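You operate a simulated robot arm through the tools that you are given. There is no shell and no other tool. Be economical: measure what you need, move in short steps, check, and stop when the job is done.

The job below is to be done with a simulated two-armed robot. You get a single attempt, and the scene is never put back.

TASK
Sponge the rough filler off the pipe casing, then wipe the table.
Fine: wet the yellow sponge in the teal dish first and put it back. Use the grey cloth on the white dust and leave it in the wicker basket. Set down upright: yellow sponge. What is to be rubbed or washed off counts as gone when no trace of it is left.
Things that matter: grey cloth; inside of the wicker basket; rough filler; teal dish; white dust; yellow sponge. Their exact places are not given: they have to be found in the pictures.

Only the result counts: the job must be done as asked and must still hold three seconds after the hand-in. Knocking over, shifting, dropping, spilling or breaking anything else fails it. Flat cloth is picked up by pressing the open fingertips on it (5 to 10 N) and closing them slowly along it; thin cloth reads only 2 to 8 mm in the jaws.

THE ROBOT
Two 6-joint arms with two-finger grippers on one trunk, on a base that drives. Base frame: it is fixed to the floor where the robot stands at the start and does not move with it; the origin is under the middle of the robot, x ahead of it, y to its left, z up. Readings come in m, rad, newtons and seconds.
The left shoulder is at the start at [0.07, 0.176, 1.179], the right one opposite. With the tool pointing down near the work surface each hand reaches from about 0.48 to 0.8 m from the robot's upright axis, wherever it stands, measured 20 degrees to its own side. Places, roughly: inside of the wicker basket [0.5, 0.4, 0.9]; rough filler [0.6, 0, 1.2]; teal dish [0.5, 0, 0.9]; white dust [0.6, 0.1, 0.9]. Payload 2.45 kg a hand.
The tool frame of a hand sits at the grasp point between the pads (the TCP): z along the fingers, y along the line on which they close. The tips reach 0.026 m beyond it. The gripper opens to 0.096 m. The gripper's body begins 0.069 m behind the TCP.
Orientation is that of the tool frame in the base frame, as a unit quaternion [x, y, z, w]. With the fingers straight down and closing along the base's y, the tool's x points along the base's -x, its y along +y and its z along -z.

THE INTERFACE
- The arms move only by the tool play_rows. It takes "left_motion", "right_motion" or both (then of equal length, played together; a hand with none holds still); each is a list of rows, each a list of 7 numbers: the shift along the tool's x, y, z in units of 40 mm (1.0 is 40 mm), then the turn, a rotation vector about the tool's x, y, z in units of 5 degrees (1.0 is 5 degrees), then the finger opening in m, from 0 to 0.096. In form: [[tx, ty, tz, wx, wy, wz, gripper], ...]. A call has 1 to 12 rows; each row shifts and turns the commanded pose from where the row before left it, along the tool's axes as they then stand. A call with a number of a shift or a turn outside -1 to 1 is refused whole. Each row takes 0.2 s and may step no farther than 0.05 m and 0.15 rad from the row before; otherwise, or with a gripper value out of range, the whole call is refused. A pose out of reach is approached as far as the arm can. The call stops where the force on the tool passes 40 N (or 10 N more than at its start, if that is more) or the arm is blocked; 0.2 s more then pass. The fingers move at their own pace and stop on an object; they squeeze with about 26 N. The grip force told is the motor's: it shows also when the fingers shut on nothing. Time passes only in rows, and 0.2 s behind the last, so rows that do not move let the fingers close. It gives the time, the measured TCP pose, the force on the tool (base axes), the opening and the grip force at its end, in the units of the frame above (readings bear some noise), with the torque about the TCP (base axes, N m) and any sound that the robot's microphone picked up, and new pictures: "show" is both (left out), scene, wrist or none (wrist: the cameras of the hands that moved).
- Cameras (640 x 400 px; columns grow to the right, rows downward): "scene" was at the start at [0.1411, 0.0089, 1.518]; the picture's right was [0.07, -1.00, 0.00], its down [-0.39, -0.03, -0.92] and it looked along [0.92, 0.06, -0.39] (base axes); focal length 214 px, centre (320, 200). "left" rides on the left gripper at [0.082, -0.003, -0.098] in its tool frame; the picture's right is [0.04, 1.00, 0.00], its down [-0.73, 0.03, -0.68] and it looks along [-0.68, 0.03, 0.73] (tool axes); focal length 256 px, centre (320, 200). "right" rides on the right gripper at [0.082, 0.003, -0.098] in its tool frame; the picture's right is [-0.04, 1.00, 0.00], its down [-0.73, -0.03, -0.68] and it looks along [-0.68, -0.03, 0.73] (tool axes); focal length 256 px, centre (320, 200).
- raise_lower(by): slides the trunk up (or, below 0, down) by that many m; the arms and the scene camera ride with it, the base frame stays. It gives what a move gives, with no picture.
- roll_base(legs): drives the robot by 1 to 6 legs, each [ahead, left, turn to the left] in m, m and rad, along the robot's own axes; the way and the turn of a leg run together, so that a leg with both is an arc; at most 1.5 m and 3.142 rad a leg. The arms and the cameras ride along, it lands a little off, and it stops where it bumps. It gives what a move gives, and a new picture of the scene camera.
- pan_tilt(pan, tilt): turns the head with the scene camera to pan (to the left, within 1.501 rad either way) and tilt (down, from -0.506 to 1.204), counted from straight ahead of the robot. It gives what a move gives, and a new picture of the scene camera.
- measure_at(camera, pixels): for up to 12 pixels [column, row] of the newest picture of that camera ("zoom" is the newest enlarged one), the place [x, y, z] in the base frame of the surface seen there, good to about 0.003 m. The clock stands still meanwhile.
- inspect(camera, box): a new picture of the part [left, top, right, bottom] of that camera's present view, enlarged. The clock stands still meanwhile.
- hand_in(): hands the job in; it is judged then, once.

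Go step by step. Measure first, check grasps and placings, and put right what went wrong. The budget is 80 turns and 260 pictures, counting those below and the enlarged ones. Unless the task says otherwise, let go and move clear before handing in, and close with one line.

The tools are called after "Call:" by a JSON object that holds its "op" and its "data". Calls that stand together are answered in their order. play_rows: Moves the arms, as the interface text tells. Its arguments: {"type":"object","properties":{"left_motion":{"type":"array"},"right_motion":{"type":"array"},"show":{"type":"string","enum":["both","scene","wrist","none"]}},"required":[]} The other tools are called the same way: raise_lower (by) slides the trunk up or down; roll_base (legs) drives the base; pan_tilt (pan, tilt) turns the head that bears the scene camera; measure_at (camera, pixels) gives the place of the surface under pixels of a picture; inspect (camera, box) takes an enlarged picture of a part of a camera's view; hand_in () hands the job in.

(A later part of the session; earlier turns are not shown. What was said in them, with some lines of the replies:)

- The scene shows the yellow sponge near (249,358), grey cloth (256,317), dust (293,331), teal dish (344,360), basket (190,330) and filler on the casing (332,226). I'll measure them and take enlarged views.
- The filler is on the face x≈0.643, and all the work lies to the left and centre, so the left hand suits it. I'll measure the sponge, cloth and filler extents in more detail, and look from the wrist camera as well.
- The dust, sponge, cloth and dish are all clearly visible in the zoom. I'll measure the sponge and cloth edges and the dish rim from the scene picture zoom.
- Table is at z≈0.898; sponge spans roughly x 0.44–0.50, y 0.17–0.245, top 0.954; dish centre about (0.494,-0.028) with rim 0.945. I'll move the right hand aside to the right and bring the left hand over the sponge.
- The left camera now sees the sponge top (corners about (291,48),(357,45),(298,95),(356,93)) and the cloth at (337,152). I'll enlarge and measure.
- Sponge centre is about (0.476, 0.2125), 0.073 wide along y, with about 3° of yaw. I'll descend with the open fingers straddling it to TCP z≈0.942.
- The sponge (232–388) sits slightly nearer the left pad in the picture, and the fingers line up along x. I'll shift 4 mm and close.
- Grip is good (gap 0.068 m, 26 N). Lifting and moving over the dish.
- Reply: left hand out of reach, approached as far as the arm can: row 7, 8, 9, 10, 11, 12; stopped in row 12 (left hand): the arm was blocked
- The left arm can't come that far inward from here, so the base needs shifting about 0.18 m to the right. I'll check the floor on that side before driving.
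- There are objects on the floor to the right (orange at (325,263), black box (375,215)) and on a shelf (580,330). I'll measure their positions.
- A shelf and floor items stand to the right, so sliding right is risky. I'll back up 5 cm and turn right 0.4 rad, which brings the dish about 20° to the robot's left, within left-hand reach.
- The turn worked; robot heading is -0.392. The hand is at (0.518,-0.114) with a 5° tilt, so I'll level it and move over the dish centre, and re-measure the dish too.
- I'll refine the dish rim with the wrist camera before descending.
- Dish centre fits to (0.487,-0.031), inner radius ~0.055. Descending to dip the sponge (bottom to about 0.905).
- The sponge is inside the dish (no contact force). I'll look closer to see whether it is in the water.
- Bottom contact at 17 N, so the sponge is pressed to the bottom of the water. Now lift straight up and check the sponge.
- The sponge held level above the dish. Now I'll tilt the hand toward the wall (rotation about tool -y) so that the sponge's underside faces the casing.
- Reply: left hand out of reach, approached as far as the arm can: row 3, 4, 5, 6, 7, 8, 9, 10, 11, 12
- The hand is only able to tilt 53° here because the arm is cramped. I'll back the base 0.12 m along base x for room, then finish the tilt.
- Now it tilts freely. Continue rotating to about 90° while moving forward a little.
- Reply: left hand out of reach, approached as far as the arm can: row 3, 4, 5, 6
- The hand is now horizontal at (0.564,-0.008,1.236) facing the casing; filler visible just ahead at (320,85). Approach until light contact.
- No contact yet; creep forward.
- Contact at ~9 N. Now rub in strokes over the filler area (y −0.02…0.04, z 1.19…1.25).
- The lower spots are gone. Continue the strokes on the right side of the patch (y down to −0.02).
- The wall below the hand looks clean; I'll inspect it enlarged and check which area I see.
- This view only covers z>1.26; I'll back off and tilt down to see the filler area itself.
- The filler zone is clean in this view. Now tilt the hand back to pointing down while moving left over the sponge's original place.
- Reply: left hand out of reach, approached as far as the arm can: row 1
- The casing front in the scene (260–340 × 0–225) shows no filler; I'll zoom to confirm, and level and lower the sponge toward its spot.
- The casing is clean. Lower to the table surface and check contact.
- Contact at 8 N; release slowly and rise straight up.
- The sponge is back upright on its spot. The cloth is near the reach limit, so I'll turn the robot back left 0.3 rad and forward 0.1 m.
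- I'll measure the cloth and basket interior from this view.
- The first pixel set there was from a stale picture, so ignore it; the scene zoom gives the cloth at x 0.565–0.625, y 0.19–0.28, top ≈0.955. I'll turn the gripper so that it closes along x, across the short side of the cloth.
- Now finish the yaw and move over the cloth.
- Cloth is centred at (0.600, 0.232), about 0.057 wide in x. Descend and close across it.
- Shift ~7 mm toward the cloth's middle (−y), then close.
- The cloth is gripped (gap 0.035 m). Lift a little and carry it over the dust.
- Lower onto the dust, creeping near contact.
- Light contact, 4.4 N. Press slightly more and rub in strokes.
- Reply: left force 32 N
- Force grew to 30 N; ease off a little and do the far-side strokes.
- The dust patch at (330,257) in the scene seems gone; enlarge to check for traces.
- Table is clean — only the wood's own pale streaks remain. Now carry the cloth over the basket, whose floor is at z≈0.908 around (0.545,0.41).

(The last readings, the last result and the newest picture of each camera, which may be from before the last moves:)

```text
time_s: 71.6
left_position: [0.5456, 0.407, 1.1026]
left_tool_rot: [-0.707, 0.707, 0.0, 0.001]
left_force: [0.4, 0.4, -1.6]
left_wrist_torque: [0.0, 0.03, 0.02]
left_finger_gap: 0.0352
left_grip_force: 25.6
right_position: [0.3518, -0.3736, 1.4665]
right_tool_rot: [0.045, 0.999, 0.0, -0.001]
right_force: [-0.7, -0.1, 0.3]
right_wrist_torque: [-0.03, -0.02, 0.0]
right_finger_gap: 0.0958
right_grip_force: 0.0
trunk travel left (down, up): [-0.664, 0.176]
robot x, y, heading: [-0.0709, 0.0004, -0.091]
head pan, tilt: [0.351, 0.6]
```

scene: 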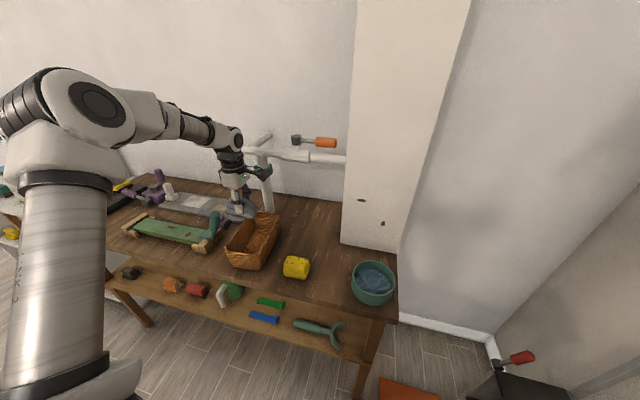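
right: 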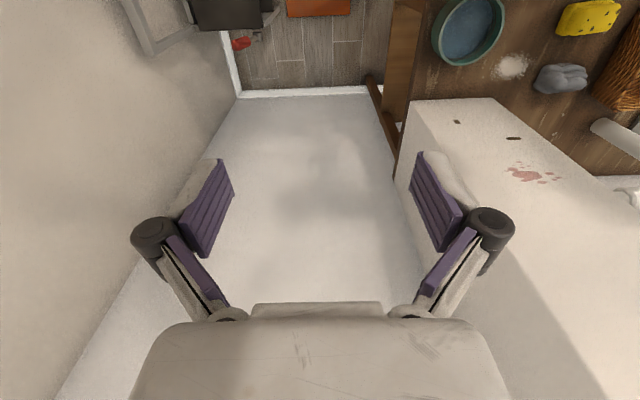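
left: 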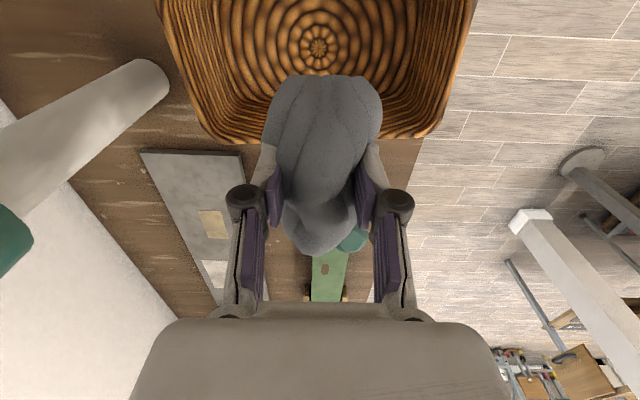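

Call:
{"op": "measure_at", "data": {"camera": "left", "pixels": [[318, 47], [230, 20], [410, 20], [172, 60], [462, 60], [215, 130], [425, 133], [250, 90], [395, 90], [250, 137], [320, 5], [405, 136]]}}

```text
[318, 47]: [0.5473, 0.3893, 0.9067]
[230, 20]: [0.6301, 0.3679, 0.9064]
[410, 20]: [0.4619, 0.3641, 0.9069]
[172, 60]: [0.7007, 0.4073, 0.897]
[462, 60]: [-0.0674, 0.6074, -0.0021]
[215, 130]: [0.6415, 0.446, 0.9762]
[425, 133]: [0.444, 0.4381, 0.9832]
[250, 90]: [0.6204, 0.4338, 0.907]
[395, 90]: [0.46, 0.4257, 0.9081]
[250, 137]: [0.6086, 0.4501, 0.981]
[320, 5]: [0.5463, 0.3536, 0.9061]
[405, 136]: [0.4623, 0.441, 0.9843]
```

Basket centre is (0.547,0.389) with its floor only ~0.09 wide in y, so I'll turn the cloth 90° to lie lengthwise, then lower.

Call:
{"op": "play_rows", "data": {"left_motion": [[0.2, 0, 0, 0, 0, 1, 0.0], [0.2, 0, 0, 0, 0, 1, 0.0], [0, 0, 0, 0, 0, 1, 0.0], [0, 0, 0, 0, 0, 1, 0.0], [0, 0, 0, 0, 0, 1, 0.0], [0, 0, 0, 0, 0, 1, 0.0], [0, 0, 0, 0, 0, 1, 0.0], [0, 0, 0, 0, 0, 1, 0.0], [0, 0, 0, 0, 0, 1, 0.0], [0, 0, 0, 0, 0, 1, 0.0], [0, 0, 0, 0, 0, 1, 0.0], [0, 0, 0, 0, 0, 1, 0.0]], "show": "none"}}

Call:
{"op": "play_rows", "data": {"left_motion": [[0, 0, 0, 0, 0, 1, 0.0], [0, 0, 0, 0, 0, 1, 0.0], [0, 0, 0, 0, 0, 1, 0.0], [0, 0, 0, 0, 0, 1, 0.0], [0, 0, 0, 0, 0, 1, 0.0], [0, 0, 0, 0, 0, 1, 0.0], [0, 0, 0, 0, 0, 0, 0.0]]}}

```text
time_s: 74.2
left_position: [0.544, 0.3914, 1.1024]
left_tool_rot: [-0.257, 0.966, -0.001, 0.001]
left_force: [-0.4, -0.2, -0.7]
left_wrist_torque: [-0.04, 0.01, 0.02]
left_finger_gap: 0.0352
left_grip_force: 26.3
right_position: [0.3516, -0.3726, 1.4681]
right_tool_rot: [0.044, 0.999, 0.0, 0.0]
right_force: [0.1, -0.2, 0.4]
right_wrist_torque: [-0.03, -0.01, -0.02]
right_finger_gap: 0.0961
right_grip_force: 0.1
trunk travel left (down, up): [-0.664, 0.176]
robot x, y, heading: [-0.0723, 0.0048, -0.092]
head pan, tilt: [0.351, 0.6]
```

```text
time_s: 75.8
left_position: [0.5445, 0.3898, 1.1025]
left_tool_rot: [0.001, 1.0, 0.0, 0.001]
left_force: [0.4, -0.6, -0.4]
left_wrist_torque: [0.0, 0.03, 0.04]
left_finger_gap: 0.0355
left_grip_force: 26.5
right_position: [0.3511, -0.3728, 1.4671]
right_tool_rot: [0.045, 0.999, 0.001, 0.0]
right_force: [0.4, 0.2, 0.3]
right_wrist_torque: [-0.02, -0.01, 0.0]
right_finger_gap: 0.096
right_grip_force: 0.0
trunk travel left (down, up): [-0.664, 0.176]
robot x, y, heading: [-0.071, 0.0032, -0.084]
head pan, tilt: [0.351, 0.6]
```

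scene: 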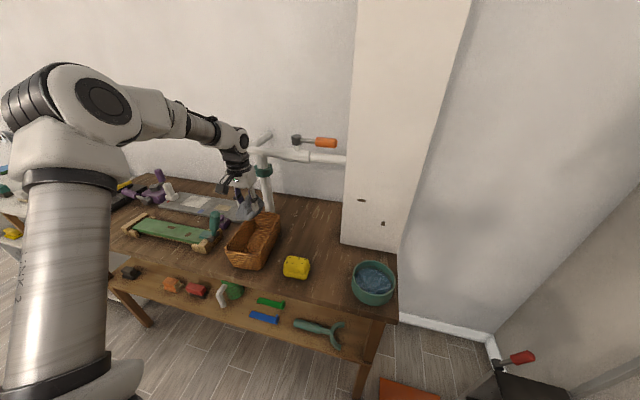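
left: 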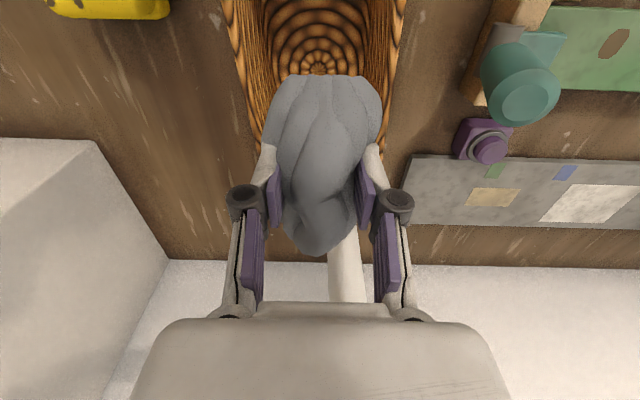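

Aligned over the basket. Lower to TCP z≈0.955.

Call:
{"op": "play_rows", "data": {"left_motion": [[0, 0, 0.6, 0, 0, 0, 0.0], [0, 0, 0.7, 0, 0, 0, 0.0], [0, 0, 0.7, 0, 0, 0, 0.0], [0, 0, 0.6, 0, 0, 0, 0.0], [0, 0, 0.5, 0, 0, 0, 0.0], [0, 0, 0.3, 0, 0, 0, 0.0], [0, 0, 0.25, 0, 0, 0, 0.0], [0, 0, 0, 0, 0, 0, 0.0]]}}

```text
time_s: 77.6
left_position: [0.5471, 0.3899, 0.9574]
left_tool_rot: [0.0, 1.0, 0.0, 0.0]
left_force: [0.3, -0.4, -0.6]
left_wrist_torque: [-0.01, 0.01, 0.02]
left_finger_gap: 0.0353
left_grip_force: 26.0
right_position: [0.3513, -0.3741, 1.4675]
right_tool_rot: [0.045, 0.999, 0.0, 0.0]
right_force: [0.0, 0.1, 0.3]
right_wrist_torque: [0.0, 0.0, 0.02]
right_finger_gap: 0.0964
right_grip_force: 0.1
trunk travel left (down, up): [-0.664, 0.176]
robot x, y, heading: [-0.0716, 0.0014, -0.089]
head pan, tilt: [0.351, 0.6]
```

scene: 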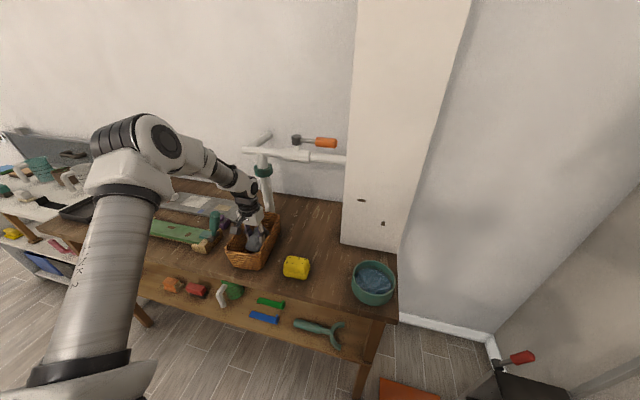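
left: 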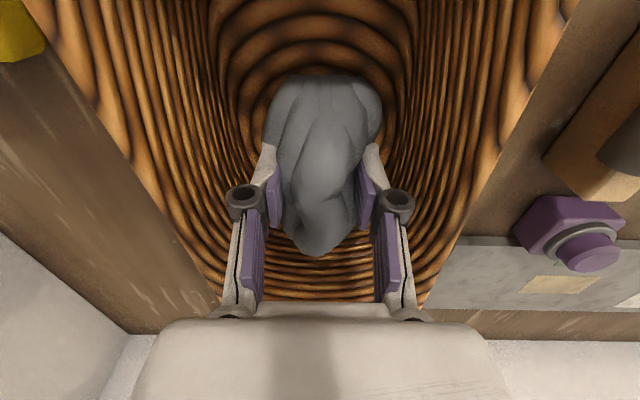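

Well inside the basket without contact. Lower 5 mm more, open moderately (0.062) and rise.

Call:
{"op": "play_rows", "data": {"left_motion": [[0, 0, 0.12, 0, 0, 0, 0.0], [0, 0, 0, 0, 0, 0, 0.045], [0, 0, 0, 0, 0, 0, 0.055], [0, 0, 0, 0, 0, 0, 0.062], [0, 0, 0, 0, 0, 0, 0.062], [0, 0, -0.2, 0, 0, 0, 0.062], [0, 0, -0.4, 0, 0, 0, 0.062], [0, 0, -0.6, 0, 0, 0, 0.062], [0, 0, -0.8, 0, 0, 0, 0.062], [0, 0, -0.9, 0, 0, 0, 0.062], [0, 0, -0.9, 0, 0, 0, 0.062], [0, 0, -0.9, 0, 0, 0, 0.062]]}}

```text
time_s: 80.2
left_position: [0.5433, 0.3889, 1.1416]
left_tool_rot: [0.002, 1.0, 0.0, 0.002]
left_force: [-1.0, -0.4, -0.2]
left_wrist_torque: [0.02, -0.03, -0.04]
left_finger_gap: 0.0623
left_grip_force: 0.1
right_position: [0.3499, -0.3736, 1.4685]
right_tool_rot: [0.044, 0.999, 0.0, 0.0]
right_force: [0.3, 0.0, -0.6]
right_wrist_torque: [-0.01, -0.05, -0.02]
right_finger_gap: 0.0959
right_grip_force: 0.1
trunk travel left (down, up): [-0.664, 0.176]
robot x, y, heading: [-0.0743, 0.0033, -0.085]
head pan, tilt: [0.351, 0.6]
```

scene: 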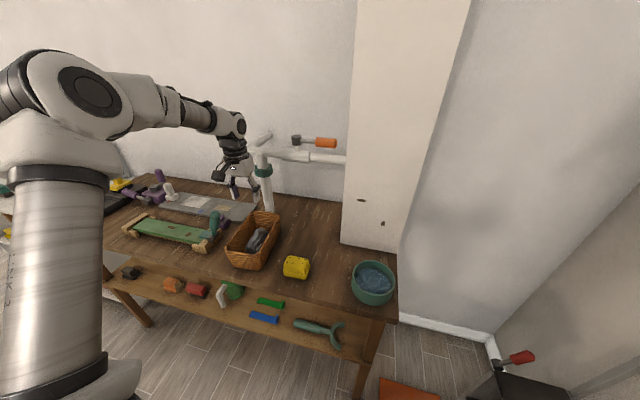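
left: 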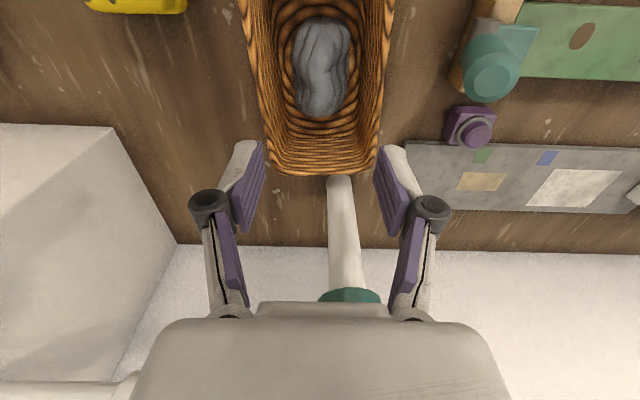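

The cloth lies in the basket at (322,65). One last enlarged check of the casing, table, sponge and dish.

Call:
{"op": "inspect", "data": {"camera": "scene", "box": [340, 100, 450, 210]}}

Call:
{"op": "inspect", "data": {"camera": "scene", "box": [220, 200, 410, 310]}}

Call:
{"op": "measure_at", "data": {"camera": "scene", "pixels": [[297, 262], [373, 264], [373, 303], [353, 280]]}}

```text
3.64 times, centred on (395, 155) of scene
```

zoom: 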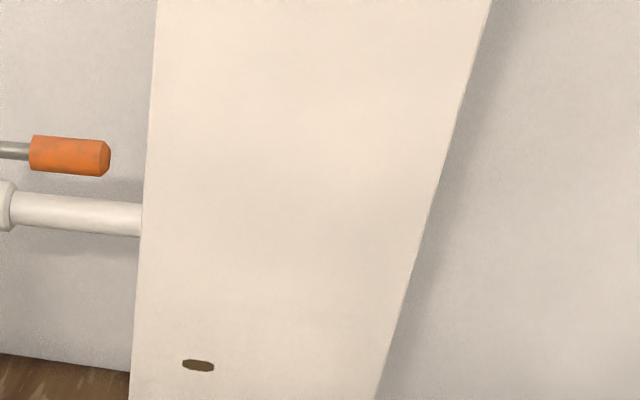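

```text
3.37 times, centred on (315, 255) of scene
```

zoom: 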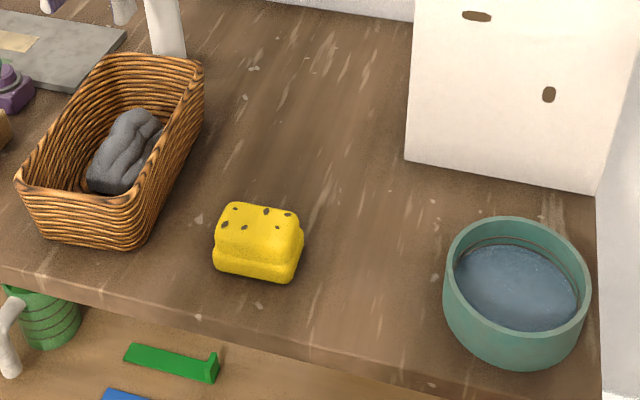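

```text
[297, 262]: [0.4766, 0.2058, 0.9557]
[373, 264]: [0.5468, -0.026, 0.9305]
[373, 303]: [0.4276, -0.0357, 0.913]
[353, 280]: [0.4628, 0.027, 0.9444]
```

The casing and table are clean, the sponge is upright in its place, the dish hasn't moved and the cloth is in the basket. Both hands are clear, so I'm handing in.

Call:
{"op": "hand_in", "data": {}}

```text
The job is handed in.
```

The job is handed in: the filler is sponged off the casing with the wetted sponge, which is back upright in its place. The dust is wiped off the table, and the grey cloth is in the wicker basket.
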